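You operate a simulated robot arm through the tools that you are given. There is no shell and no other tool. Be economical: measure what you need, move in short steps, check, and stop when the job is done.

Carry out the task below with a simulated two-armed robot. There is one attempt and no reset: what you move stays moved.

JOB
Tidy the coin bench: fold the cloth in half, put the loose capsule and card away.
Fine: capsule in the top coin drawer, shut it; teal card in card slot 1; the cloth stays on the bench. Where these are worked on the way, their far stop is far enough and under half their travel is too little: top coin drawer.

It is judged by the outcome, as a careful person would: the job done as asked, and still so three seconds after it is handed in. It fails if anything else is knocked over, pushed out of place, dropped, spilled or broken. Flat cloth is picked up by pressing the open fingertips on it (5 to 10 N) and closing them slowly along it; thin cloth reads only 2 to 8 mm in the jaws.

ROBOT AND FRAMES
Two 7-joint arms with two-finger parallel grippers on one trunk, on a base that drives. Base frame: it is fixed to the floor where the robot stands at the start and does not move with it; the origin is under the middle of the robot, x ahead of it, y to its left, z up; the surface under the hand at the start is at about z = 760. Readings come in mm, degrees, newtons and seconds.
The left shoulder is at the start at [70, 133, 1101], the right one opposite. With the tool pointing down near the work surface each hand reaches from about 100 to 640 mm from the robot's upright axis, wherever it stands, measured 20 degrees to its own side. Places, roughly: black capsule (5x5x3 cm) [700, -600, 900]; card slot 1 [700, 100, 800]; coin bench top [600, 0, 800]; inside of the top coin drawer [700, -600, 900]; top coin drawer [700, -600, 900]; white capsule (6x6x3 cm) [700, -600, 900]; yellow capsule (4x4x3 cm) [500, -400, 800]. Payload 1.57 kg a hand.
Tool frame (each hand has its own): the origin (TCP) lies between the finger pads and is the grasp point; the fingertips stand 30 mm ahead of it; z points along the fingers, y is the line along which they close. The gripper opens to 80 mm. The fingers are 17 mm wide and 12 mm thick; the gripper's body (40 by 82 mm) begins 80 mm behind the TCP.
Orientation is that of the tool frame in the base frame, as a unit quaternion [w, x, y, z]. With the fingers straight down and closing along the base's y, the tool's x points along the base's -x, its y along +y and its z along -z.

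CONTROLS
- The arms move only by the tool drive_tool. It takes "left_steps", "right_steps" or both (then of equal length, played together; a hand with none holds still); each is a list of rows, each an object of numbers (a shift or turn left out is 0, a gripper value left out holds the last): "x", "y", "z": the shift along the base's x, y, z in units of 100 mm (1.0 is 100 mm); "ax", "ay", "az": the turn, a rotation vector about the base's x, y, z in units of 120 degrees (1.0 is 120 degrees); "fingers": the gripper command, from -1 (fully open) to 1 (shut), values between in proportion. In form: [{"x": .., "y": .., "z": .., "ax": .., "ay": .., "az": .., "fingers": ..}, ...]. A call has 1 to 8 rows; each row is the pose to reach, as a shift and turn from the pose commanded when the call began. A call with a number of a shift or a turn outside -1 to 1 is refused whole. Rows are played at 5 a second. More than 50 mm and 8.6 degrees between two rows, or a gripper value outside its range, and nothing of the call is played. Where a pose cannot be reached the arm comes as near as it can. A force on the tool above 40 N (or 10 N above the force at the start of the call, whichever is more), or a blocked arm, ends the call early, and 0.2 s more pass. The fingers move at their own pace (about 153 mm/s each) and stop on an object; they squeeze with about 36 N. The grip force told is the motor's: it shows also when the fingers shut on nothing. Time passes only in rows, and 0.2 s behind the last, so rows that repeat a pose let the fingers close. The reply holds the time, the measured pose of the TCP, the force on the tool along the base axes, the opening and the grip force, in the units named above and with some noise, with the torque about the TCP (base axes, N m) and any sound that the robot's microphone picked up, and new pictures: "views" is both (left out), scene, wrist or none (wrist: the cameras of the hands that moved).
- Cameras (640 x 400 px; columns grow to the right, rows downward): "scene" is now at [137, -13.6, 1327.2]; the picture's right is [-0.16, -0.99, -0.00], its down [-0.60, 0.10, -0.79] and it looks along [0.78, -0.13, -0.61] (base axes); focal length 250 px, centre (320, 200). "left" rides on the left gripper at [72, 7, -122] in its tool frame; the picture's right is [-0.09, 1.00, 0.00], its down [-0.84, -0.08, -0.54] and it looks along [-0.54, -0.05, 0.84] (tool axes); focal length 238 px, centre (320, 200). "right" rides on the right gripper at [72, -7, -122] in its tool frame; the picture's right is [0.09, 1.00, 0.00], its down [-0.84, 0.08, -0.54] and it looks along [-0.54, 0.05, 0.84] (tool axes); focal length 238 px, centre (320, 200). There is no depth. A picture from a camera that has moved, and an enlarged one, comes with that camera's place and axes in the base frame and with its lens.
- lift_body(by): slides the trunk up (or, below 0, down) by that many mm; the arms and the scene camera ride with it, the base frame stays. It gives what a move gives, with no picture.
- drive_base(legs): drives the robot by 1 to 6 legs, each [ahead, left, turn to the left] in mm, mm and degrees, along the robot's own axes; the way and the turn of a leg run together, so that a leg with both is an arc; at most 1500 mm and 180 degrees a leg. The arms and the cameras ride along, it lands a little off, and it stops where it bumps. It gives what a move gives, and a new picture of the scene camera.
- aim_head(pan, tilt): turns the head with the scene camera to pan (to the left, within 86 degrees either way) and tilt (down, from -29 to 69), counted from straight ahead of the robot. It gives what a move gives, and a new picture of the scene camera.
- inspect(camera, box): a new picture of the part [left, top, right, bottom] of that camera's present view, enlarged. It takes no simulated time.
- finish_job(): hands the job in; it is judged then, once.

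Work in short steps. Places have to be worked out from the pictures, the camera data and where the tool is seen: move nearer, look again, correct. Check each grasp and each placing, and mend what went wrong. You have 120 turns and 260 pictures in all, those below and enlarged ones among them. Open the grippers and draw the arms clear of the work before you hand the job in, unless the task says otherwise; then end with one line.

The tools are called after ">>>" by a JSON object that holds its "fn" and its "kwargs". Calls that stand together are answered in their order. drive_tool: Moves the arms, as the interface text tells. Its arguments: {"type":"object","properties":{"left_steps":{"type":"array","items":{"type":"object","properties":{"x":{"type":"number"},"y":{"type":"number"},"z":{"type":"number"},"ax":{"type":"number"},"ay":{"type":"number"},"az":{"type":"number"},"fingers":{"type":"number"}}}},"right_steps":{"type":"array","items":{"type":"object","properties":{"x":{"type":"number"},"y":{"type":"number"},"z":{"type":"number"},"ax":{"type":"number"},"ay":{"type":"number"},"az":{"type":"number"},"fingers":{"type":"number"}}}},"views":{"type":"string","enum":["both","scene","wrist","none"]}},"required":[]} The other tools are called the same way: lift_body (by) slides the trunk up or down; drive_base (legs) drives the base; aim_head (pan, tilt) turns the head that bears the scene camera; inspect (camera, box) takes an enlarged picture of a part of a camera's view; finish_job () hands the job in.

At the start:

```text
t: 0.0
left_tcp_pos: [448.9, 22.4, 1144.2]
left_tool_rot: [0.0, 0.001, 1.0, 0.0]
left_force: [0.2, 0.1, 0.2]
left_torque: [0.0, -0.02, 0.01]
left_grip_width: 80.0
left_grip_force: 0.0
right_tcp_pos: [396.2, -364.5, 1076.5]
right_tool_rot: [0.0, 0.0, 1.0, 0.0]
right_force: [-0.1, -1.3, 0.0]
right_torque: [0.0, 0.01, 0.03]
right_grip_width: 80.0
right_grip_force: 0.1
trunk travel left (down, up): [-675.0, 265.0]
robot x, y, heading: [-0.9, -1.0, 0.2]
head pan, tilt: [-9.4, 37.4]
```

scene: 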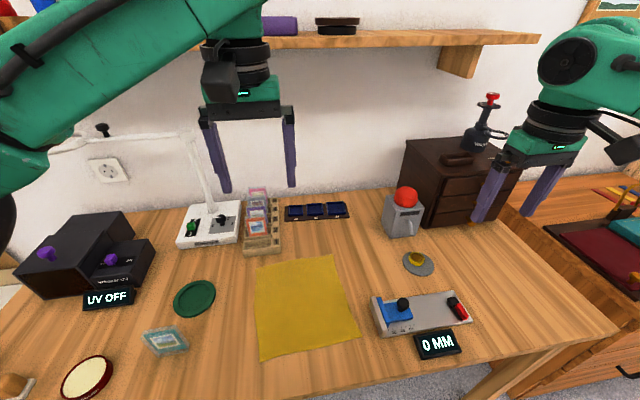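
right: 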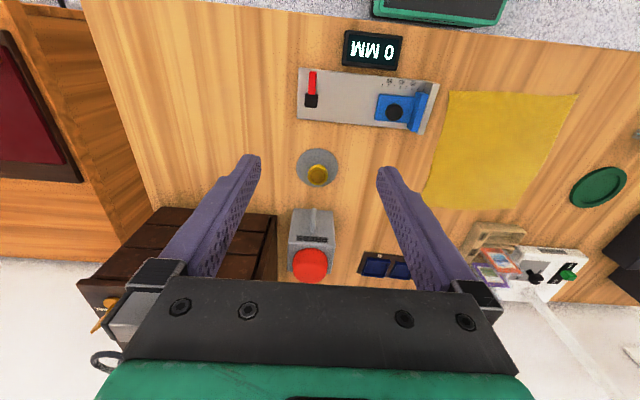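
left: 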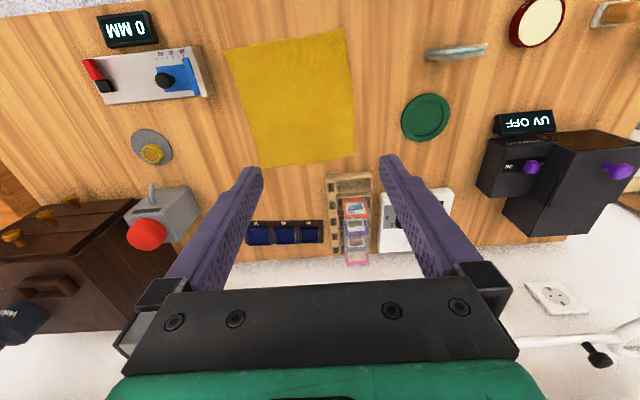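

I'll look closer at the main areas first: cabinet and capsule, card rack, and the teal card.

>>> {"fn": "inspect", "kwargs": {"camera": "scene", "box": [360, 80, 560, 300]}}

>>> {"fn": "inspect", "kwargs": {"camera": "scene", "box": [120, 170, 360, 370]}}

>>> {"fn": "aim_head", "kwargs": {"pan": -40, "tilt": 35}}

```text
1.82 times, centred on (460, 190) of scene
camera zoom: at [137.0, -13.6, 1327.2], right [-0.16, -0.99, 0.0], down [-0.6, 0.1, -0.79], along [0.78, -0.13, -0.61], focal length 454 px, centre (66, 218)
```

zoom: 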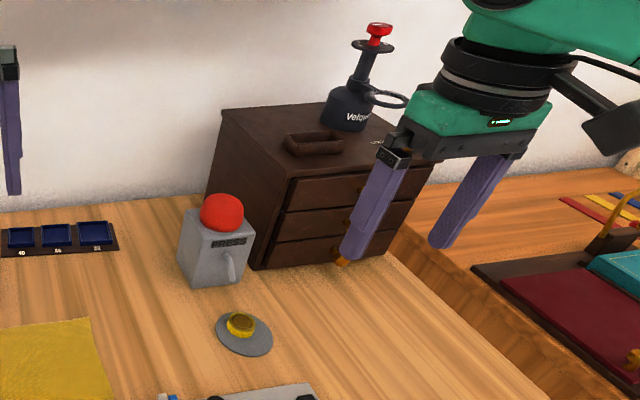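

```text
2.00 times, centred on (240, 270) of scene
camera zoom: at [137.0, -13.6, 1327.2], right [-0.16, -0.99, 0.0], down [-0.6, 0.1, -0.79], along [0.78, -0.13, -0.61], focal length 500 px, centre (480, 60)
```

zoom: 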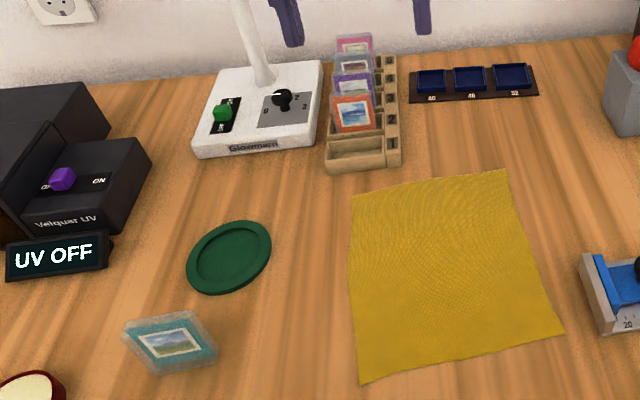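

```text
t: 1.0
left_tcp_pos: [449.5, 23.3, 1144.9]
left_tool_rot: [0.0, 0.0, 1.0, 0.0]
left_force: [0.2, 0.2, -0.7]
left_torque: [0.0, 0.01, -0.02]
left_grip_width: 80.0
left_grip_force: 0.1
right_tcp_pos: [396.6, -364.7, 1076.6]
right_tool_rot: [0.0, 0.0, 1.0, 0.0]
right_force: [0.2, 0.5, -0.6]
right_torque: [-0.01, 0.01, 0.01]
right_grip_width: 79.8
right_grip_force: 0.1
trunk travel left (down, up): [-675.0, 265.0]
robot x, y, heading: [-6.9, -2.4, -0.1]
head pan, tilt: [-40.0, 35.0]
camera scene: at [119.0, -55.9, 1330.9], right [-0.64, -0.77, 0.0], down [-0.44, 0.37, -0.82], along [0.63, -0.53, -0.57], focal length 250 px, centre (320, 200)
```

scene: 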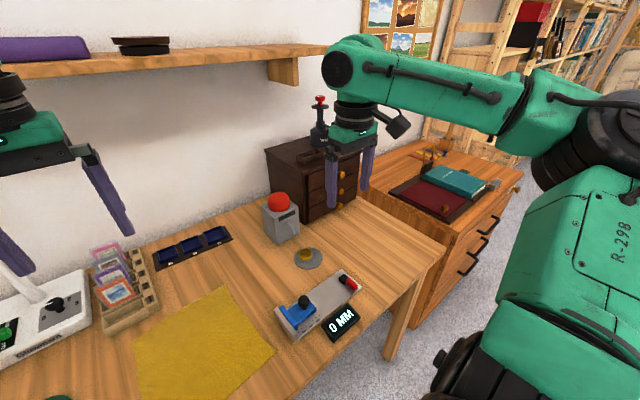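

>>> {"fn": "inspect", "kwargs": {"camera": "scene", "box": [240, 80, 400, 280]}}

>>> {"fn": "inspect", "kwargs": {"camera": "right", "box": [60, 140, 360, 320]}}

```text
2.00 times, centred on (320, 180) of scene
camera zoom: at [119.0, -55.9, 1330.9], right [-0.64, -0.77, 0.0], down [-0.44, 0.37, -0.82], along [0.63, -0.53, -0.57], focal length 500 px, centre (320, 240)
```

zoom: 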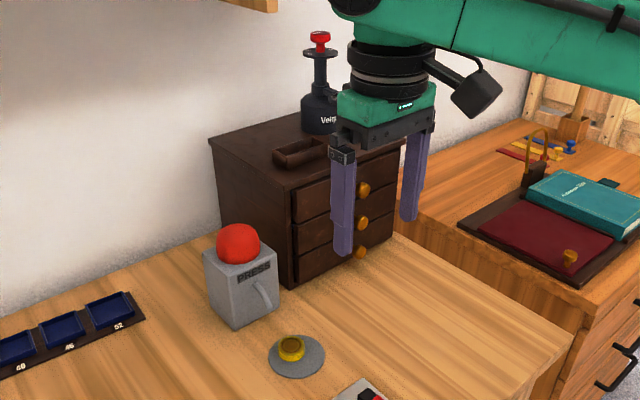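

```text
2.13 times, centred on (210, 230) of right
camera zoom: at [324.6, -371.8, 1198.9], right [-0.09, 1.0, 0.0], down [0.84, 0.08, 0.54], along [0.54, 0.05, -0.84], focal length 508 px, centre (555, 136)
```

zoom: 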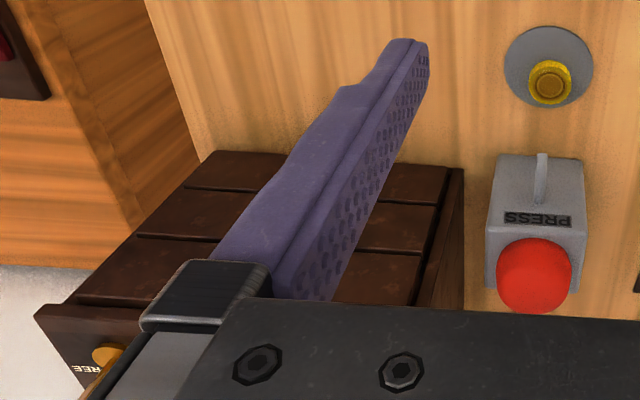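

>>> {"fn": "inspect", "kwargs": {"camera": "left", "box": [380, 0, 540, 100]}}

>>> {"fn": "inspect", "kwargs": {"camera": "left", "box": [230, 150, 430, 290]}}

>>> {"fn": "aim_head", "kwargs": {"pan": 25, "tilt": 45}}

```text
4.00 times, centred on (460, 50) of left
camera zoom: at [376.3, 28.8, 1266.2], right [0.09, 1.0, 0.0], down [0.84, -0.08, 0.54], along [0.54, -0.05, -0.84], focal length 953 px, centre (-240, 800)
```

zoom: 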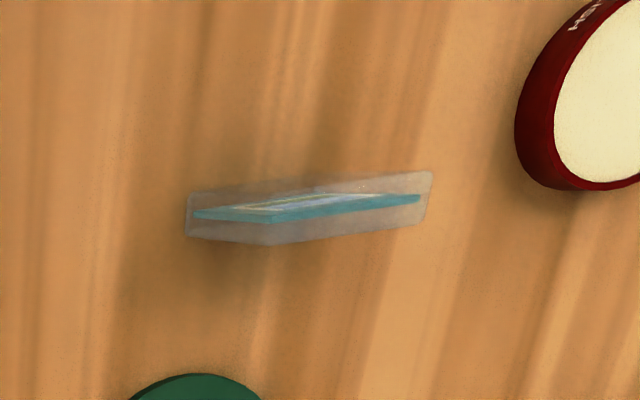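

```text
2.86 times, centred on (330, 220) of left
camera zoom: at [376.3, 28.8, 1266.2], right [0.09, 1.0, 0.0], down [0.84, -0.08, 0.54], along [0.54, -0.05, -0.84], focal length 681 px, centre (291, 143)
```

zoom: 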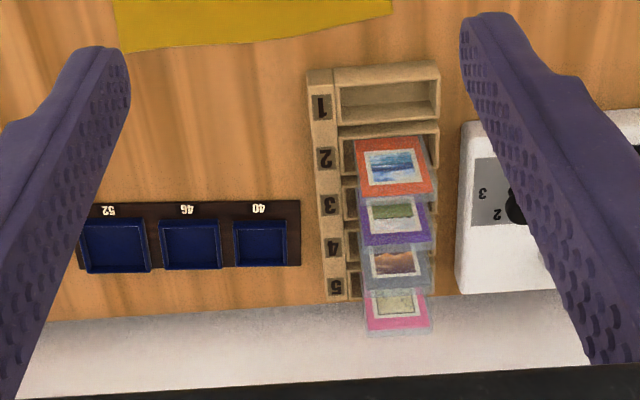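

```text
t: 2.3
left_tcp_pos: [449.1, 21.5, 1144.5]
left_tool_rot: [0.001, 0.0, 1.0, 0.0]
left_force: [-0.3, 0.6, 0.0]
left_torque: [-0.03, 0.0, 0.02]
left_grip_width: 79.9
left_grip_force: 0.1
right_tcp_pos: [397.7, -364.1, 1076.6]
right_tool_rot: [0.0, 0.0, 1.0, 0.0]
right_force: [-0.9, 1.0, -0.5]
right_torque: [0.02, 0.0, 0.01]
right_grip_width: 79.8
right_grip_force: 0.0
trunk travel left (down, up): [-675.0, 265.0]
robot x, y, heading: [-2.5, -2.1, -0.3]
head pan, tilt: [25.0, 45.0]
camera scene: at [125.2, 34.9, 1316.1], right [0.42, -0.91, 0.0], down [-0.64, -0.3, -0.71], along [0.64, 0.3, -0.71], focal length 250 px, centre (320, 200)
```

scene: 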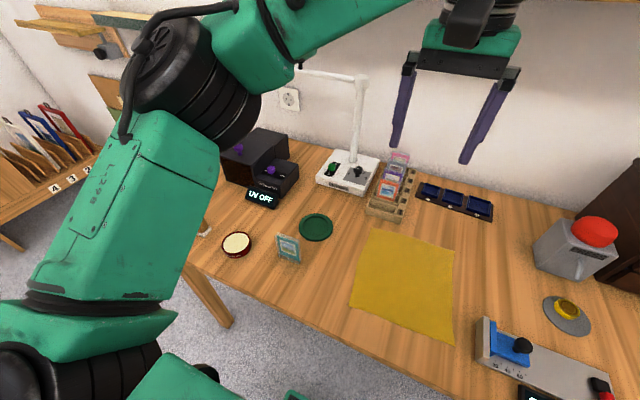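

>>> {"fn": "inspect", "kwargs": {"camera": "scene", "box": [220, 200, 350, 290]}}

>>> {"fn": "inspect", "kwargs": {"camera": "scene", "box": [330, 140, 450, 230]}}

```text
4.44 times, centred on (285, 245) of scene
camera zoom: at [125.2, 34.9, 1316.1], right [0.42, -0.91, 0.0], down [-0.64, -0.3, -0.71], along [0.64, 0.3, -0.71], focal length 1110 px, centre (476, 0)
```

zoom: 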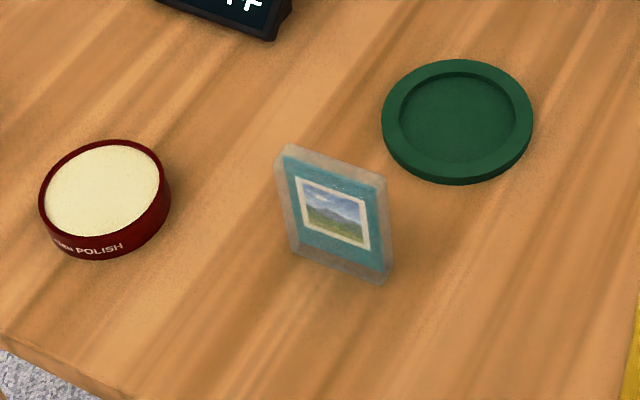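

```text
4.44 times, centred on (390, 185) of scene
camera zoom: at [125.2, 34.9, 1316.1], right [0.42, -0.91, 0.0], down [-0.64, -0.3, -0.71], along [0.64, 0.3, -0.71], focal length 1110 px, centre (9, 267)
```

zoom: 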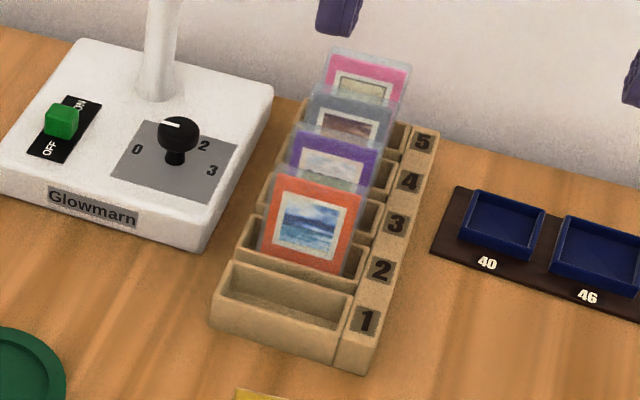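

The card stands upright at about [399,250], nearly parallel to y; slot 1 is about [645,80], at the edge of reach. I'll drive ahead 100 mm.

>>> {"fn": "drive_base", "kwargs": {"legs": [[100, 0, 0]]}}

```text
t: 3.5
left_tcp_pos: [548.9, 23.1, 1144.2]
left_tool_rot: [0.001, 0.0, 1.0, -0.001]
left_force: [0.2, 0.0, -0.4]
left_torque: [-0.02, -0.02, -0.02]
left_grip_width: 80.0
left_grip_force: 0.1
right_tcp_pos: [496.7, -365.6, 1077.3]
right_tool_rot: [0.002, 0.0, 1.0, 0.0]
right_force: [-0.4, -0.6, 0.3]
right_torque: [-0.02, -0.02, 0.03]
right_grip_width: 80.1
right_grip_force: 0.1
trunk travel left (down, up): [-675.0, 265.0]
robot x, y, heading: [100.4, -0.6, -0.2]
head pan, tilt: [25.0, 45.0]
camera scene: at [224.3, 34.9, 1316.2], right [0.42, -0.91, 0.0], down [-0.64, -0.3, -0.71], along [0.64, 0.3, -0.71], focal length 250 px, centre (320, 200)
```

scene: 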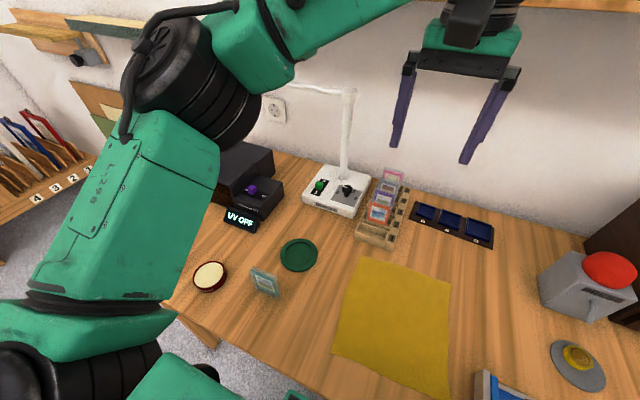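

>>> {"fn": "drive_tool", "kwargs": {"left_steps": [{"x": -0.19, "y": 0.28, "z": -0.2}, {"x": -0.38, "y": 0.56, "z": -0.4}, {"x": -0.57, "y": 0.84, "z": -0.6}, {"x": -0.76, "y": 0.95, "z": -0.8}, {"x": -0.95, "y": 1.0, "z": -0.99}, {"x": -1.0, "y": 1.0, "z": -1.0}], "views": "none"}}

>>> {"fn": "drive_tool", "kwargs": {"left_steps": [{"x": -0.15, "y": 0.3, "z": -0.25}, {"x": -0.3, "y": 0.6, "z": -0.5}, {"x": -0.45, "y": 0.9, "z": -0.7}, {"x": -0.5, "y": 1.0, "z": -0.8}, {"x": -0.5, "y": 1.0, "z": -0.8}], "views": "both"}}

```text
t: 4.9
left_tcp_pos: [448.7, 122.7, 1044.0]
left_tool_rot: [0.001, 0.0, 1.0, 0.0]
left_force: [0.7, -0.9, 0.4]
left_torque: [-0.03, 0.0, 0.0]
left_grip_width: 80.0
left_grip_force: 0.0
right_tcp_pos: [497.1, -365.0, 1076.3]
right_tool_rot: [0.001, 0.0, 1.0, -0.001]
right_force: [0.3, 0.0, -0.6]
right_torque: [-0.02, 0.02, 0.01]
right_grip_width: 79.6
right_grip_force: 0.0
trunk travel left (down, up): [-675.0, 265.0]
robot x, y, heading: [99.5, 0.5, 0.1]
head pan, tilt: [25.0, 45.0]
```

```text
t: 6.1
left_tcp_pos: [420.1, 182.4, 995.3]
left_tool_rot: [0.0, 0.0, 1.0, 0.0]
left_force: [0.3, -0.1, 0.5]
left_torque: [0.01, 0.01, 0.03]
left_grip_width: 80.1
left_grip_force: 0.1
left hand out of reach, approached as far as the arm can: row 3, 4, 5
right_tcp_pos: [496.2, -364.3, 1076.8]
right_tool_rot: [-0.001, 0.0, 1.0, 0.0]
right_force: [-1.1, 0.1, -0.1]
right_torque: [-0.02, -0.01, 0.0]
right_grip_width: 80.1
right_grip_force: 0.1
trunk travel left (down, up): [-675.0, 265.0]
robot x, y, heading: [100.4, 2.8, -0.1]
head pan, tilt: [25.0, 45.0]
camera scene: at [225.0, 34.9, 1316.1], right [0.42, -0.91, 0.0], down [-0.64, -0.3, -0.71], along [0.64, 0.3, -0.71], focal length 250 px, centre (320, 200)
camera left: at [346.6, 189.4, 1116.2], right [0.09, 1.0, 0.0], down [0.84, -0.08, 0.54], along [0.54, -0.05, -0.84], focal length 238 px, centre (320, 200)
```

scene: 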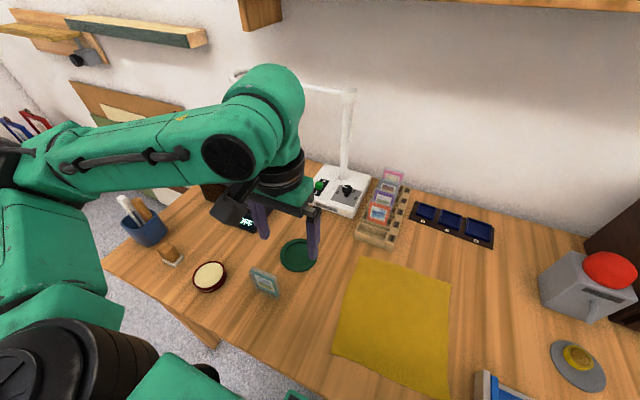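
left: 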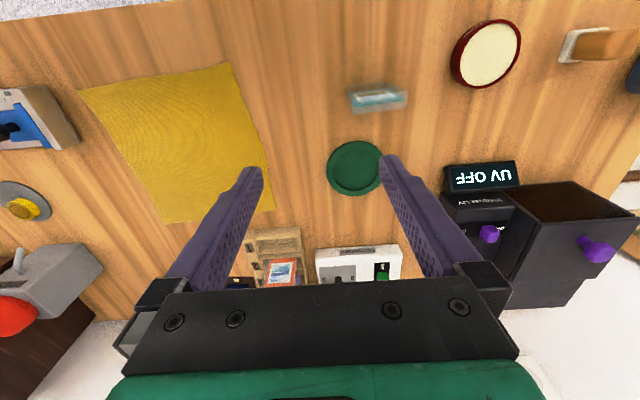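

The near pose isn't reachable from here, so I back off 130 mm to regain room and then re-approach.

>>> {"fn": "drive_base", "kwargs": {"legs": [[-130, 0, 0]]}}

>>> {"fn": "drive_tool", "kwargs": {"left_steps": [{"x": 0.3, "y": 0.2}, {"x": 0.6, "y": 0.4}, {"x": 0.95, "y": 0.6, "z": -0.1}, {"x": 1.0, "y": 0.68, "z": -0.3}, {"x": 1.0, "y": 0.68, "z": -0.5}, {"x": 1.0, "y": 0.68, "z": -0.5}], "views": "both"}}

```text
t: 7.3
left_tcp_pos: [292.0, 183.1, 994.2]
left_tool_rot: [-0.001, 0.0, 1.0, 0.0]
left_force: [-0.2, -0.1, -0.3]
left_torque: [-0.02, -0.04, 0.02]
left_grip_width: 80.0
left_grip_force: 0.1
right_tcp_pos: [370.9, -365.2, 1074.8]
right_tool_rot: [-0.001, 0.0, 1.0, 0.0]
right_force: [-0.7, 0.2, 0.3]
right_torque: [0.0, -0.04, 0.0]
right_grip_width: 80.1
right_grip_force: 0.1
trunk travel left (down, up): [-675.0, 265.0]
robot x, y, heading: [-23.4, -0.5, 0.1]
head pan, tilt: [25.0, 45.0]
camera scene: at [98.2, 35.0, 1315.9], right [0.42, -0.91, 0.0], down [-0.64, -0.3, -0.71], along [0.64, 0.3, -0.71], focal length 250 px, centre (320, 200)
```

scene: 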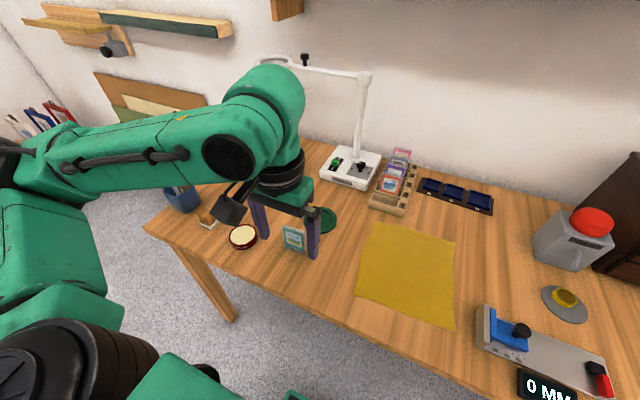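

```text
t: 8.8
left_tcp_pos: [391.6, 253.1, 944.6]
left_tool_rot: [0.001, 0.0, 1.0, 0.0]
left_force: [0.0, -0.2, 0.3]
left_torque: [-0.03, 0.01, 0.0]
left_grip_width: 80.0
left_grip_force: 0.2
right_tcp_pos: [368.2, -364.4, 1077.0]
right_tool_rot: [0.0, 0.0, 1.0, -0.001]
right_force: [0.5, 0.0, -0.4]
right_torque: [0.02, 0.02, 0.05]
right_grip_width: 80.0
right_grip_force: 0.1
trunk travel left (down, up): [-675.0, 265.0]
robot x, y, heading: [-26.0, -0.3, -0.0]
head pan, tilt: [25.0, 45.0]
camera scene: at [97.1, 34.9, 1316.0], right [0.42, -0.91, 0.0], down [-0.64, -0.3, -0.71], along [0.64, 0.3, -0.71], focal length 250 px, centre (320, 200)
camera left: at [319.3, 258.1, 1066.8], right [0.09, 1.0, 0.0], down [0.84, -0.08, 0.54], along [0.54, -0.05, -0.84], focal length 238 px, centre (320, 200)
```

scene: 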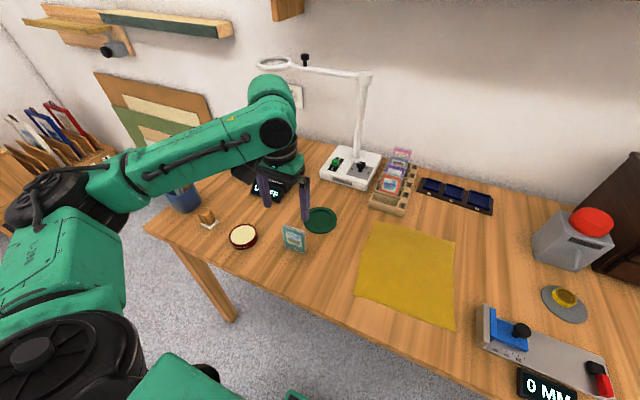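
left: 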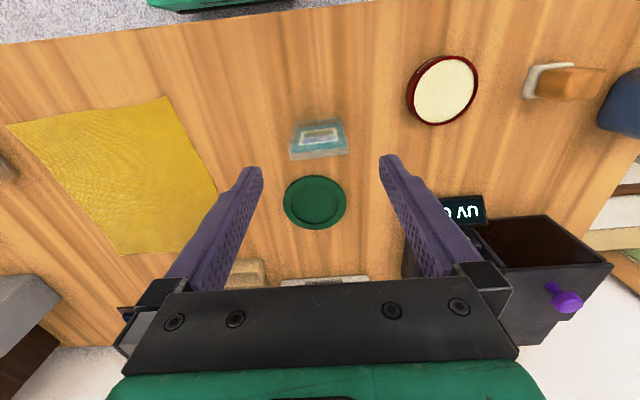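

>>> {"fn": "inspect", "kwargs": {"camera": "left", "box": [260, 100, 380, 175]}}

```text
5.33 times, centred on (320, 138) of left
camera zoom: at [319.3, 258.1, 1066.8], right [0.09, 1.0, 0.0], down [0.84, -0.08, 0.54], along [0.54, -0.05, -0.84], focal length 1271 px, centre (320, 533)
```

zoom: 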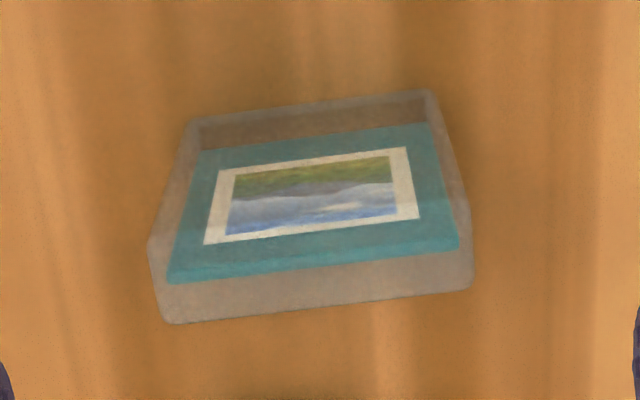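

Card base at about [403,249], top z≈840, yaw≈0. I'll centre over it and descend, gripping it by its side edges (closing along y).

>>> {"fn": "drive_tool", "kwargs": {"left_steps": [{"x": 0.12, "y": -0.04}, {"x": 0.12, "y": -0.04, "z": -0.3}, {"x": 0.12, "y": -0.04, "z": -0.6}, {"x": 0.12, "y": -0.04, "z": -0.8}, {"x": 0.12, "y": -0.04, "z": -0.8}], "views": "both"}}

```text
t: 9.9
left_tcp_pos: [402.8, 247.0, 865.2]
left_tool_rot: [-0.001, 0.0, 1.0, 0.0]
left_force: [-0.7, 0.6, 0.1]
left_torque: [-0.01, 0.02, 0.0]
left_grip_width: 79.9
left_grip_force: 0.0
right_tcp_pos: [369.3, -363.7, 1076.2]
right_tool_rot: [0.0, 0.0, 1.0, 0.0]
right_force: [0.1, 0.6, 0.9]
right_torque: [-0.01, 0.01, 0.0]
right_grip_width: 80.0
right_grip_force: 0.1
trunk travel left (down, up): [-675.0, 265.0]
robot x, y, heading: [-28.0, -0.9, 0.2]
head pan, tilt: [25.0, 45.0]
camera scene: at [96.6, 35.1, 1316.1], right [0.42, -0.91, 0.0], down [-0.64, -0.3, -0.71], along [0.64, 0.3, -0.71], focal length 250 px, centre (320, 200)
camera left: at [330.4, 253.2, 987.0], right [0.09, 1.0, 0.0], down [0.84, -0.08, 0.54], along [0.54, -0.05, -0.84], focal length 238 px, centre (320, 200)
```

scene: 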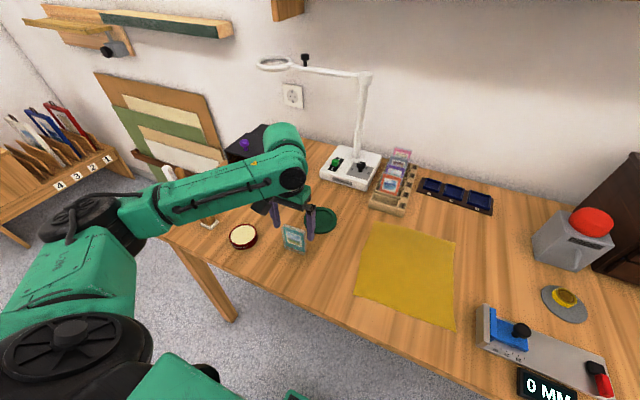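
left: 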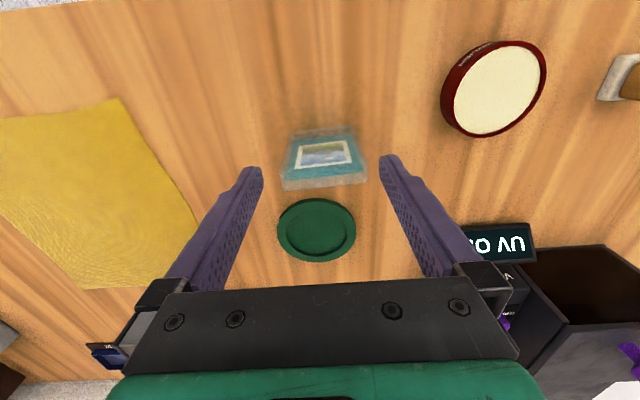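

>>> {"fn": "inspect", "kwargs": {"camera": "left", "box": [230, 110, 420, 230]}}

>>> {"fn": "inspect", "kwargs": {"camera": "scene", "box": [240, 180, 360, 255]}}

```text
3.33 times, centred on (325, 170) of left
camera zoom: at [330.4, 253.2, 987.0], right [0.09, 1.0, 0.0], down [0.84, -0.08, 0.54], along [0.54, -0.05, -0.84], focal length 794 px, centre (303, 300)
```

zoom: 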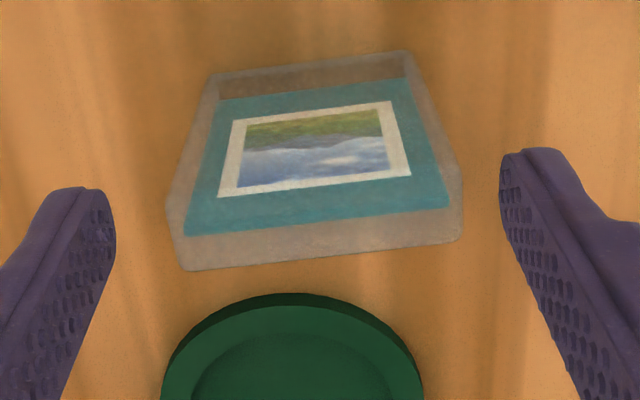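

```text
5.33 times, centred on (300, 218) of scene
camera zoom: at [96.6, 35.1, 1316.1], right [0.42, -0.91, 0.0], down [-0.64, -0.3, -0.71], along [0.64, 0.3, -0.71], focal length 1332 px, centre (427, 107)
```

zoom: 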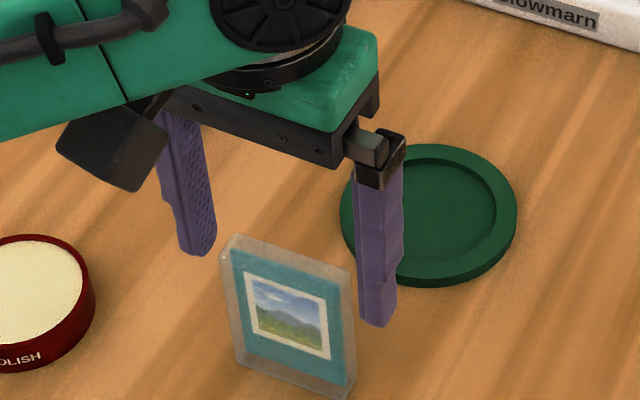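

Tips are just below the card's top edge and straddle it. Shift +3 mm in y, go down 33 mm, then close.

>>> {"fn": "drive_tool", "kwargs": {"left_steps": [{"y": 0.03}, {"y": 0.03, "z": -0.2}, {"y": 0.03, "z": -0.33}, {"y": 0.03, "z": -0.33, "fingers": 0.1}, {"y": 0.03, "z": -0.33, "fingers": 0.3}, {"y": 0.03, "z": -0.33, "fingers": 0.6}, {"y": 0.03, "z": -0.33, "fingers": 1}, {"y": 0.03, "z": -0.33, "fingers": 1}], "views": "wrist"}}

```text
t: 11.8
left_tcp_pos: [404.2, 252.2, 832.1]
left_tool_rot: [-0.002, 0.0, 1.0, 0.0]
left_force: [0.5, -0.7, 0.8]
left_torque: [-0.01, -0.02, -0.03]
left_grip_width: 59.6
left_grip_force: 36.3
right_tcp_pos: [368.2, -364.5, 1076.6]
right_tool_rot: [0.0, 0.0, 1.0, 0.0]
right_force: [0.8, -0.5, 0.2]
right_torque: [0.0, -0.02, 0.01]
right_grip_width: 80.0
right_grip_force: 0.0
trunk travel left (down, up): [-675.0, 265.0]
robot x, y, heading: [-30.0, 1.6, -0.2]
head pan, tilt: [25.0, 45.0]
camera left: at [330.7, 256.8, 953.8], right [0.09, 1.0, 0.0], down [0.84, -0.08, 0.54], along [0.54, -0.05, -0.84], focal length 238 px, centre (320, 200)
```

left: 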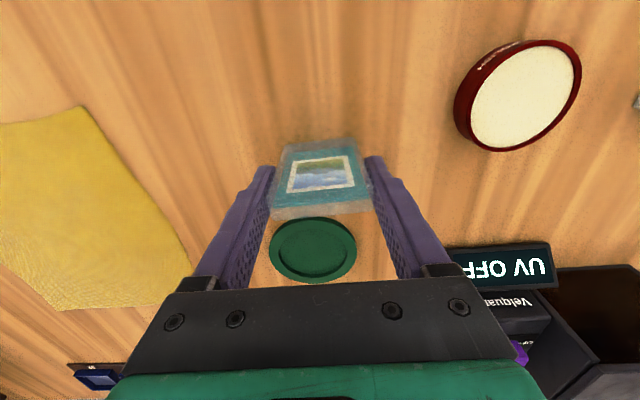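

Card held (59.6 mm). Lift it 100 mm, then carry toward the rack.

>>> {"fn": "drive_tool", "kwargs": {"left_steps": [{"z": 0.2}, {"z": 0.6}, {"z": 1.0}, {"x": 0.3, "y": -0.3, "z": 1.0}, {"x": 0.6, "y": -0.6, "z": 1.0}, {"x": 0.9, "y": -0.9, "z": 1.0}, {"x": 1.0, "y": -1.0, "z": 1.0}], "views": "none"}}

>>> {"fn": "drive_base", "kwargs": {"legs": [[100, 0, 0]]}}

>>> {"fn": "aim_head", "kwargs": {"pan": 10, "tilt": 45}}

>>> {"fn": "inspect", "kwargs": {"camera": "left", "box": [120, 100, 520, 350]}}

```text
t: 13.3
left_tcp_pos: [502.8, 150.0, 930.8]
left_tool_rot: [-0.001, 0.0, 1.0, 0.0]
left_force: [1.1, 0.4, -0.8]
left_torque: [0.01, -0.03, 0.0]
left_grip_width: 59.4
left_grip_force: 35.8
right_tcp_pos: [369.6, -365.0, 1075.6]
right_tool_rot: [0.0, 0.0, 1.0, -0.001]
right_force: [-0.2, -0.3, -0.2]
right_torque: [-0.02, -0.02, -0.01]
right_grip_width: 80.0
right_grip_force: 0.0
trunk travel left (down, up): [-675.0, 265.0]
robot x, y, heading: [-24.8, 0.2, 0.0]
head pan, tilt: [25.0, 45.0]
```

```text
t: 14.5
left_tcp_pos: [601.5, 149.9, 932.9]
left_tool_rot: [0.0, 0.0, 1.0, 0.0]
left_force: [-0.9, 0.4, -1.3]
left_torque: [-0.01, -0.03, 0.0]
left_grip_width: 59.7
left_grip_force: 36.0
right_tcp_pos: [468.6, -364.4, 1077.6]
right_tool_rot: [0.0, 0.0, 1.0, -0.001]
right_force: [0.4, 0.2, -0.1]
right_torque: [0.0, -0.02, 0.01]
right_grip_width: 79.9
right_grip_force: 0.0
trunk travel left (down, up): [-675.0, 265.0]
robot x, y, heading: [69.0, -3.0, 0.2]
head pan, tilt: [25.0, 45.0]
camera scene: at [196.1, 35.1, 1316.1], right [0.42, -0.91, 0.0], down [-0.64, -0.3, -0.71], along [0.64, 0.3, -0.71], focal length 250 px, centre (320, 200)
```

scene: 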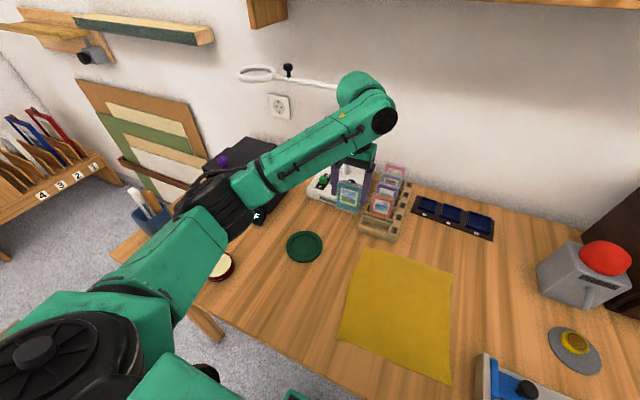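

```text
t: 15.3
left_tcp_pos: [601.7, 150.2, 930.7]
left_tool_rot: [-0.001, -0.001, 1.0, 0.0]
left_force: [0.5, 0.3, -0.8]
left_torque: [0.03, 0.03, -0.01]
left_grip_width: 59.5
left_grip_force: 35.9
right_tcp_pos: [468.8, -363.7, 1076.6]
right_tool_rot: [-0.001, 0.0, 1.0, 0.0]
right_force: [0.8, -0.2, 0.3]
right_torque: [0.01, 0.03, -0.02]
right_grip_width: 79.9
right_grip_force: 0.0
trunk travel left (down, up): [-675.0, 265.0]
robot x, y, heading: [71.7, 0.1, -0.1]
head pan, tilt: [10.0, 45.0]
camera scene: at [203.6, 14.9, 1316.0], right [0.17, -0.98, 0.0], down [-0.7, -0.12, -0.71], along [0.7, 0.12, -0.71], focal length 250 px, centre (320, 200)
```

scene: 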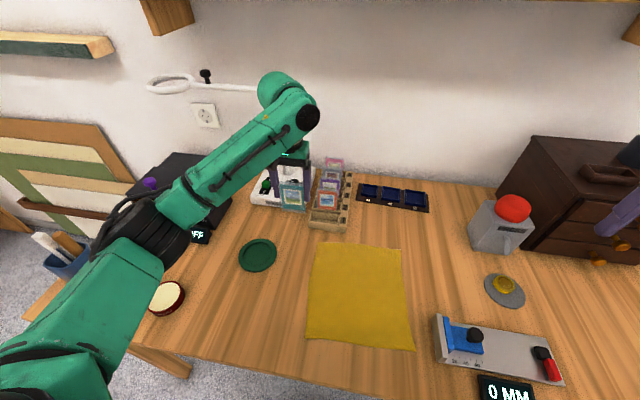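

```text
1.60 times, centred on (320, 225) of left
camera zoom: at [530.0, 156.5, 1052.4], right [0.09, 1.0, 0.0], down [0.84, -0.08, 0.54], along [0.54, -0.05, -0.84], focal length 381 px, centre (320, 160)
```

zoom: 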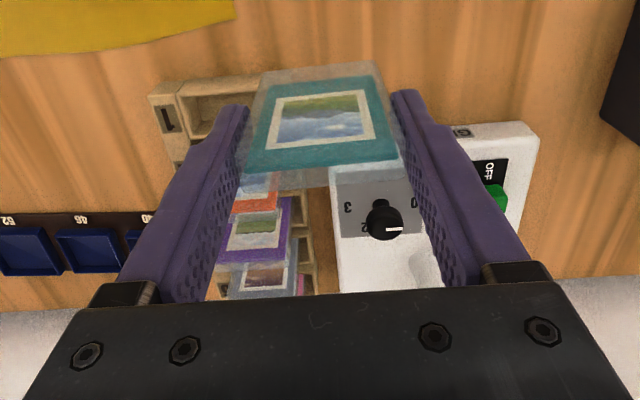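

>>> {"fn": "drive_tool", "kwargs": {"left_steps": [{"x": -0.2, "y": -0.25}, {"x": -0.4, "y": -0.5}, {"x": -0.5, "y": -0.7}, {"x": -0.5, "y": -0.7}], "views": "none"}}

>>> {"fn": "inspect", "kwargs": {"camera": "left", "box": [160, 120, 480, 320]}}

>>> {"fn": "inspect", "kwargs": {"camera": "scene", "box": [260, 140, 400, 240]}}

```text
t: 16.3
left_tcp_pos: [552.9, 80.8, 931.2]
left_tool_rot: [-0.001, -0.001, 1.0, 0.0]
left_force: [0.8, 0.5, -1.3]
left_torque: [-0.01, 0.03, 0.01]
left_grip_width: 59.3
left_grip_force: 36.5
right_tcp_pos: [468.8, -364.0, 1076.2]
right_tool_rot: [0.0, -0.001, 1.0, 0.0]
right_force: [-0.6, 0.4, -0.3]
right_torque: [0.01, 0.03, 0.02]
right_grip_width: 80.1
right_grip_force: 0.2
trunk travel left (down, up): [-675.0, 265.0]
robot x, y, heading: [69.8, 0.1, 0.1]
head pan, tilt: [10.0, 45.0]
```

```text
2.00 times, centred on (320, 220) of left
camera zoom: at [479.4, 87.2, 1052.7], right [0.09, 1.0, 0.0], down [0.84, -0.08, 0.54], along [0.54, -0.05, -0.84], focal length 477 px, centre (320, 160)
```

zoom: 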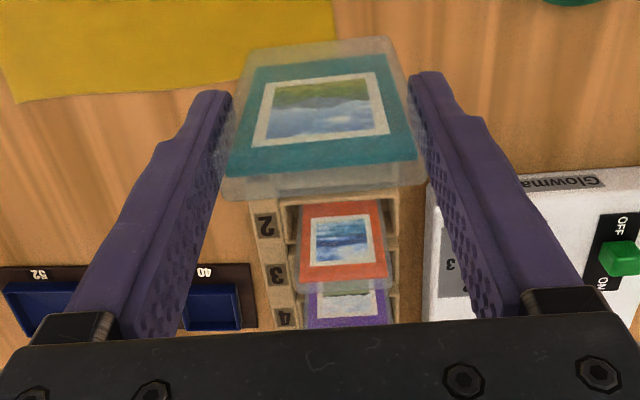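

```text
4.00 times, centred on (330, 190) of scene
camera zoom: at [203.3, 15.1, 1316.0], right [0.17, -0.98, 0.0], down [-0.7, -0.12, -0.71], along [0.7, 0.12, -0.71], focal length 999 px, centre (280, 240)
```

zoom: 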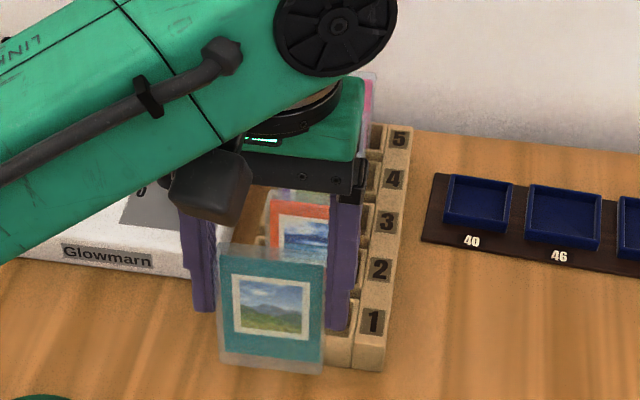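

Slot 1's mouth I place at x 634–671, centre [652, 81], top z≈785. I move over it at the current height and check.

>>> {"fn": "drive_tool", "kwargs": {"left_steps": [{"x": 0.3}, {"x": 0.6}, {"x": 0.9}, {"x": 0.97}, {"x": 0.97}], "views": "none"}}

>>> {"fn": "inspect", "kwargs": {"camera": "left", "box": [200, 90, 440, 240]}}

>>> {"fn": "inspect", "kwargs": {"camera": "scene", "box": [260, 140, 400, 240]}}

```text
t: 17.5
left_tcp_pos: [649.0, 81.2, 930.9]
left_tool_rot: [0.0, 0.0, 1.0, 0.0]
left_force: [-0.1, 0.2, -0.6]
left_torque: [0.02, -0.03, -0.03]
left_grip_width: 59.3
left_grip_force: 36.1
right_tcp_pos: [469.4, -365.2, 1076.2]
right_tool_rot: [0.0, 0.0, 1.0, 0.001]
right_force: [-0.7, -0.1, 0.1]
right_torque: [-0.01, 0.02, 0.0]
right_grip_width: 79.9
right_grip_force: 0.1
trunk travel left (down, up): [-675.0, 265.0]
robot x, y, heading: [70.2, 0.3, -0.1]
head pan, tilt: [10.0, 45.0]
```

```text
2.67 times, centred on (320, 165) of left
camera zoom: at [577.0, 86.6, 1052.6], right [0.09, 1.0, 0.0], down [0.84, -0.08, 0.54], along [0.54, -0.05, -0.84], focal length 636 px, centre (320, 293)
```

zoom: 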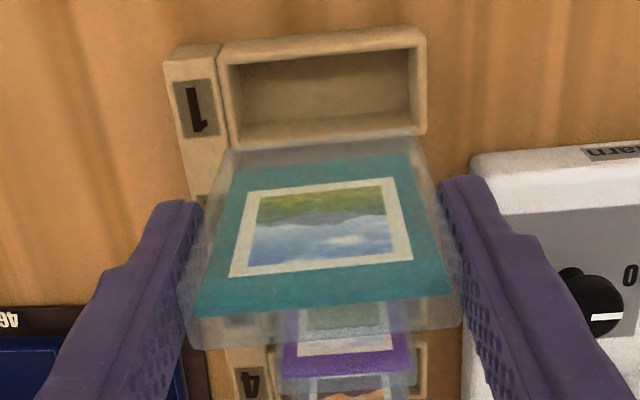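

```text
4.00 times, centred on (330, 190) of scene
camera zoom: at [203.1, 15.0, 1316.0], right [0.17, -0.98, 0.0], down [-0.7, -0.12, -0.71], along [0.7, 0.12, -0.71], focal length 999 px, centre (280, 240)
```

zoom: 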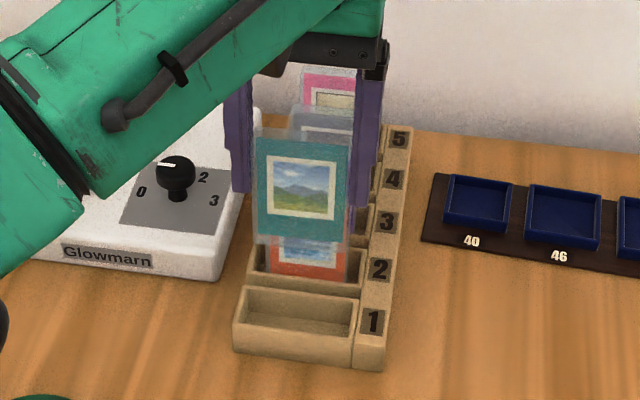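

The card is aligned with the slot; mouth centre [652, 80]. Descending 80 mm with a force check.

>>> {"fn": "drive_tool", "kwargs": {"left_steps": [{"x": 0.03, "y": -0.01, "z": -0.2}, {"x": 0.03, "y": -0.01, "z": -0.4}, {"x": 0.03, "y": -0.01, "z": -0.55}, {"x": 0.03, "y": -0.01, "z": -0.7}, {"x": 0.03, "y": -0.01, "z": -0.78}], "views": "none"}}

>>> {"fn": "inspect", "kwargs": {"camera": "left", "box": [200, 90, 440, 240]}}

>>> {"fn": "inspect", "kwargs": {"camera": "scene", "box": [260, 140, 400, 240]}}

```text
t: 18.7
left_tcp_pos: [652.7, 79.3, 852.3]
left_tool_rot: [-0.001, 0.0, 1.0, 0.0]
left_force: [0.3, 0.0, -0.5]
left_torque: [-0.02, 0.02, 0.02]
left_grip_width: 59.5
left_grip_force: 36.2
right_tcp_pos: [468.4, -364.9, 1076.9]
right_tool_rot: [-0.001, 0.0, 1.0, 0.0]
right_force: [-0.6, -0.2, -0.2]
right_torque: [0.0, 0.0, 0.0]
right_grip_width: 79.9
right_grip_force: 0.0
trunk travel left (down, up): [-675.0, 265.0]
robot x, y, heading: [68.7, -1.0, 0.1]
head pan, tilt: [10.0, 45.0]
```

```text
2.67 times, centred on (320, 165) of left
camera zoom: at [579.5, 85.4, 974.2], right [0.09, 1.0, 0.0], down [0.84, -0.08, 0.54], along [0.54, -0.05, -0.84], focal length 636 px, centre (320, 293)
```

zoom: 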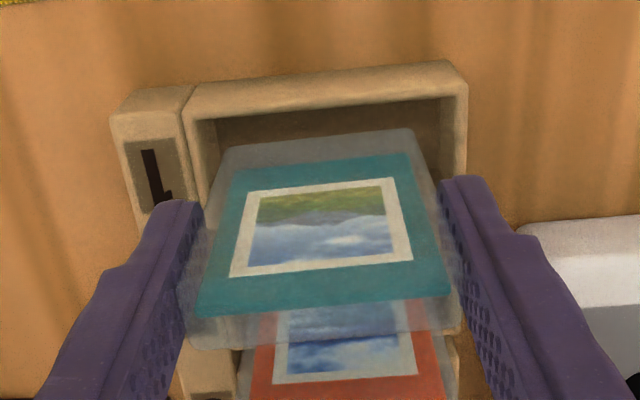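

```text
4.00 times, centred on (330, 190) of scene
camera zoom: at [203.2, 14.8, 1316.0], right [0.17, -0.98, 0.0], down [-0.7, -0.12, -0.71], along [0.7, 0.12, -0.71], focal length 999 px, centre (280, 240)
```

zoom: 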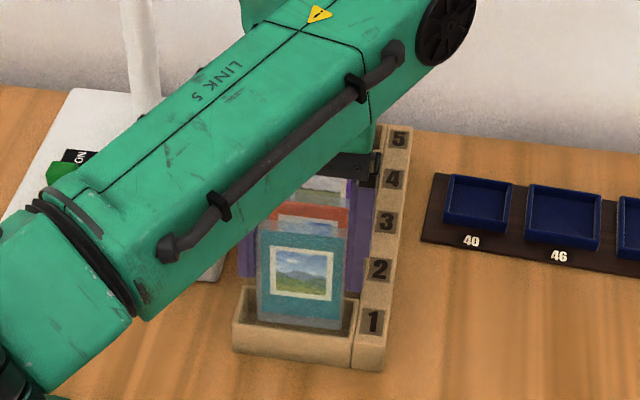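

It's entering the slot cleanly. Lower in small steps until it touches the floor.

>>> {"fn": "drive_tool", "kwargs": {"left_steps": [{"z": -0.04}, {"z": -0.07}, {"z": -0.1}], "views": "none"}}

>>> {"fn": "inspect", "kwargs": {"camera": "left", "box": [200, 90, 440, 240]}}

```text
t: 19.5
left_tcp_pos: [652.6, 78.6, 843.6]
left_tool_rot: [0.0, 0.0, 1.0, 0.0]
left_force: [-0.3, 0.0, -0.4]
left_torque: [0.03, 0.01, -0.02]
left_grip_width: 59.5
left_grip_force: 35.8
right_tcp_pos: [468.6, -365.0, 1077.6]
right_tool_rot: [0.0, 0.0, 1.0, 0.0]
right_force: [0.3, -0.6, 0.8]
right_torque: [-0.01, 0.0, 0.01]
right_grip_width: 80.2
right_grip_force: 0.1
trunk travel left (down, up): [-675.0, 265.0]
robot x, y, heading: [69.0, 2.0, -0.1]
head pan, tilt: [10.0, 45.0]
```

```text
2.67 times, centred on (320, 165) of left
camera zoom: at [579.7, 85.1, 964.4], right [0.09, 1.0, 0.0], down [0.84, -0.08, 0.54], along [0.54, -0.05, -0.84], focal length 636 px, centre (320, 293)
```

zoom: 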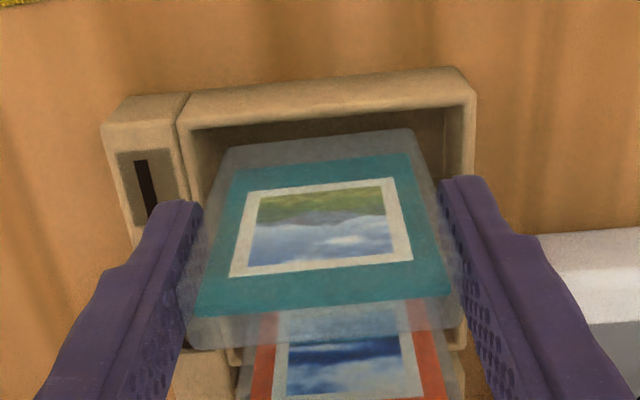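

>>> {"fn": "drive_tool", "kwargs": {"left_steps": [{"z": -0.03}, {"z": -0.05}, {"z": -0.07}, {"z": -0.09}, {"z": -0.11}], "views": "wrist"}}

```text
t: 20.7
left_tcp_pos: [652.5, 78.7, 834.9]
left_tool_rot: [0.004, 0.0, 1.0, 0.0]
left_force: [4.9, 2.5, 20.3]
left_torque: [0.17, -0.22, -0.01]
left_grip_width: 59.7
left_grip_force: 35.8
right_tcp_pos: [466.4, -364.3, 1077.8]
right_tool_rot: [0.002, 0.0, 1.0, 0.0]
right_force: [0.3, 0.0, 0.4]
right_torque: [-0.02, 0.04, 0.01]
right_grip_width: 79.8
right_grip_force: 0.1
trunk travel left (down, up): [-675.0, 265.0]
robot x, y, heading: [70.9, -1.0, 0.2]
head pan, tilt: [10.0, 45.0]
camera left: at [578.2, 85.4, 956.9], right [0.09, 1.0, 0.0], down [0.83, -0.08, 0.55], along [0.55, -0.05, -0.84], focal length 238 px, centre (320, 200)
```

left: 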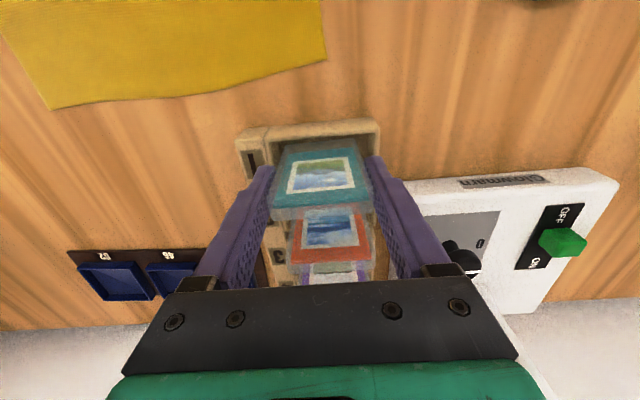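

Floor contact (20 N). Ease up 3 mm, open the fingers partway, and rise slowly.

>>> {"fn": "drive_tool", "kwargs": {"left_steps": [{"z": 0.03}, {"z": 0.03, "fingers": 0.3}, {"z": 0.03, "fingers": -0.7}, {"z": 0.03, "fingers": -0.7}], "views": "wrist"}}

```text
t: 21.7
left_tcp_pos: [651.4, 78.2, 835.0]
left_tool_rot: [-0.001, 0.0, 1.0, 0.0]
left_force: [-0.3, -0.7, -0.5]
left_torque: [0.01, -0.03, 0.01]
left_grip_width: 68.0
left_grip_force: 0.1
right_tcp_pos: [469.4, -364.6, 1076.7]
right_tool_rot: [0.0, 0.0, 1.0, 0.0]
right_force: [-0.5, -0.6, 0.0]
right_torque: [0.01, 0.0, 0.01]
right_grip_width: 79.9
right_grip_force: 0.1
trunk travel left (down, up): [-675.0, 265.0]
robot x, y, heading: [72.9, 3.0, -0.1]
head pan, tilt: [10.0, 45.0]
camera left: at [579.1, 85.2, 956.4], right [0.09, 1.0, 0.0], down [0.84, -0.08, 0.54], along [0.54, -0.05, -0.84], focal length 238 px, centre (320, 200)
```

left: 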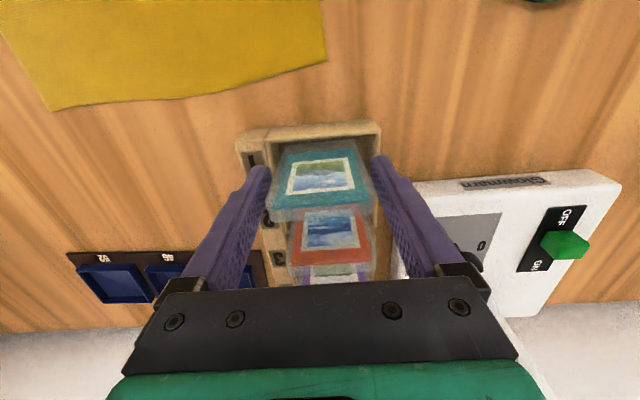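

Card is released and standing. Rise straight up with the same opening, and back off toward the robot.

>>> {"fn": "drive_tool", "kwargs": {"left_steps": [{"z": 0.2}, {"z": 0.45}, {"z": 0.7}, {"z": 1.0}, {"x": -0.3, "z": 1.0}, {"x": -0.6, "z": 1.0}, {"x": -0.9, "z": 1.0}, {"x": -1.0, "z": 1.0, "fingers": -1}], "views": "both"}}

>>> {"fn": "inspect", "kwargs": {"camera": "scene", "box": [260, 140, 400, 240]}}

```text
t: 23.5
left_tcp_pos: [551.8, 79.5, 934.7]
left_tool_rot: [-0.001, -0.001, 1.0, 0.0]
left_force: [-0.2, -0.1, -0.2]
left_torque: [0.01, -0.01, -0.02]
left_grip_width: 79.9
left_grip_force: 0.1
right_tcp_pos: [467.7, -364.0, 1076.0]
right_tool_rot: [0.0, 0.0, 1.0, 0.0]
right_force: [0.3, 0.0, 0.2]
right_torque: [0.0, -0.02, 0.01]
right_grip_width: 80.1
right_grip_force: 0.0
trunk travel left (down, up): [-675.0, 265.0]
robot x, y, heading: [72.9, 1.4, 0.0]
head pan, tilt: [10.0, 45.0]
camera scene: at [203.1, 15.1, 1316.0], right [0.17, -0.98, 0.0], down [-0.7, -0.12, -0.71], along [0.7, 0.12, -0.71], focal length 250 px, centre (320, 200)
camera left: at [479.1, 85.8, 1056.5], right [0.09, 1.0, 0.0], down [0.84, -0.08, 0.54], along [0.54, -0.05, -0.84], focal length 238 px, centre (320, 200)
```

scene: 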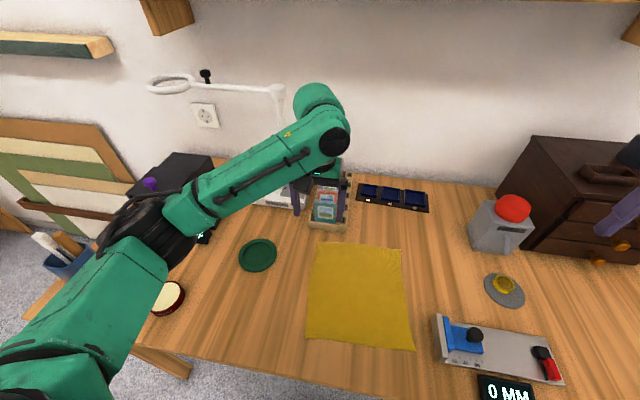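
left: 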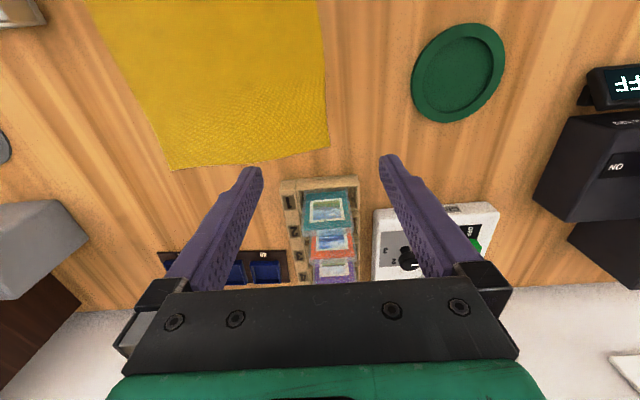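

```text
4.00 times, centred on (330, 190) of scene
camera zoom: at [203.1, 15.1, 1316.0], right [0.17, -0.98, 0.0], down [-0.7, -0.12, -0.71], along [0.7, 0.12, -0.71], focal length 999 px, centre (280, 240)
```

zoom: 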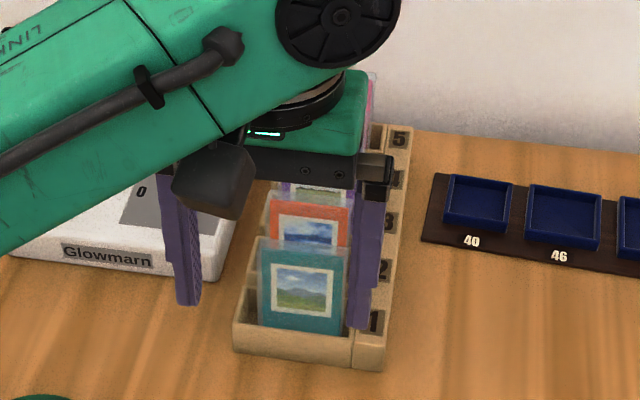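

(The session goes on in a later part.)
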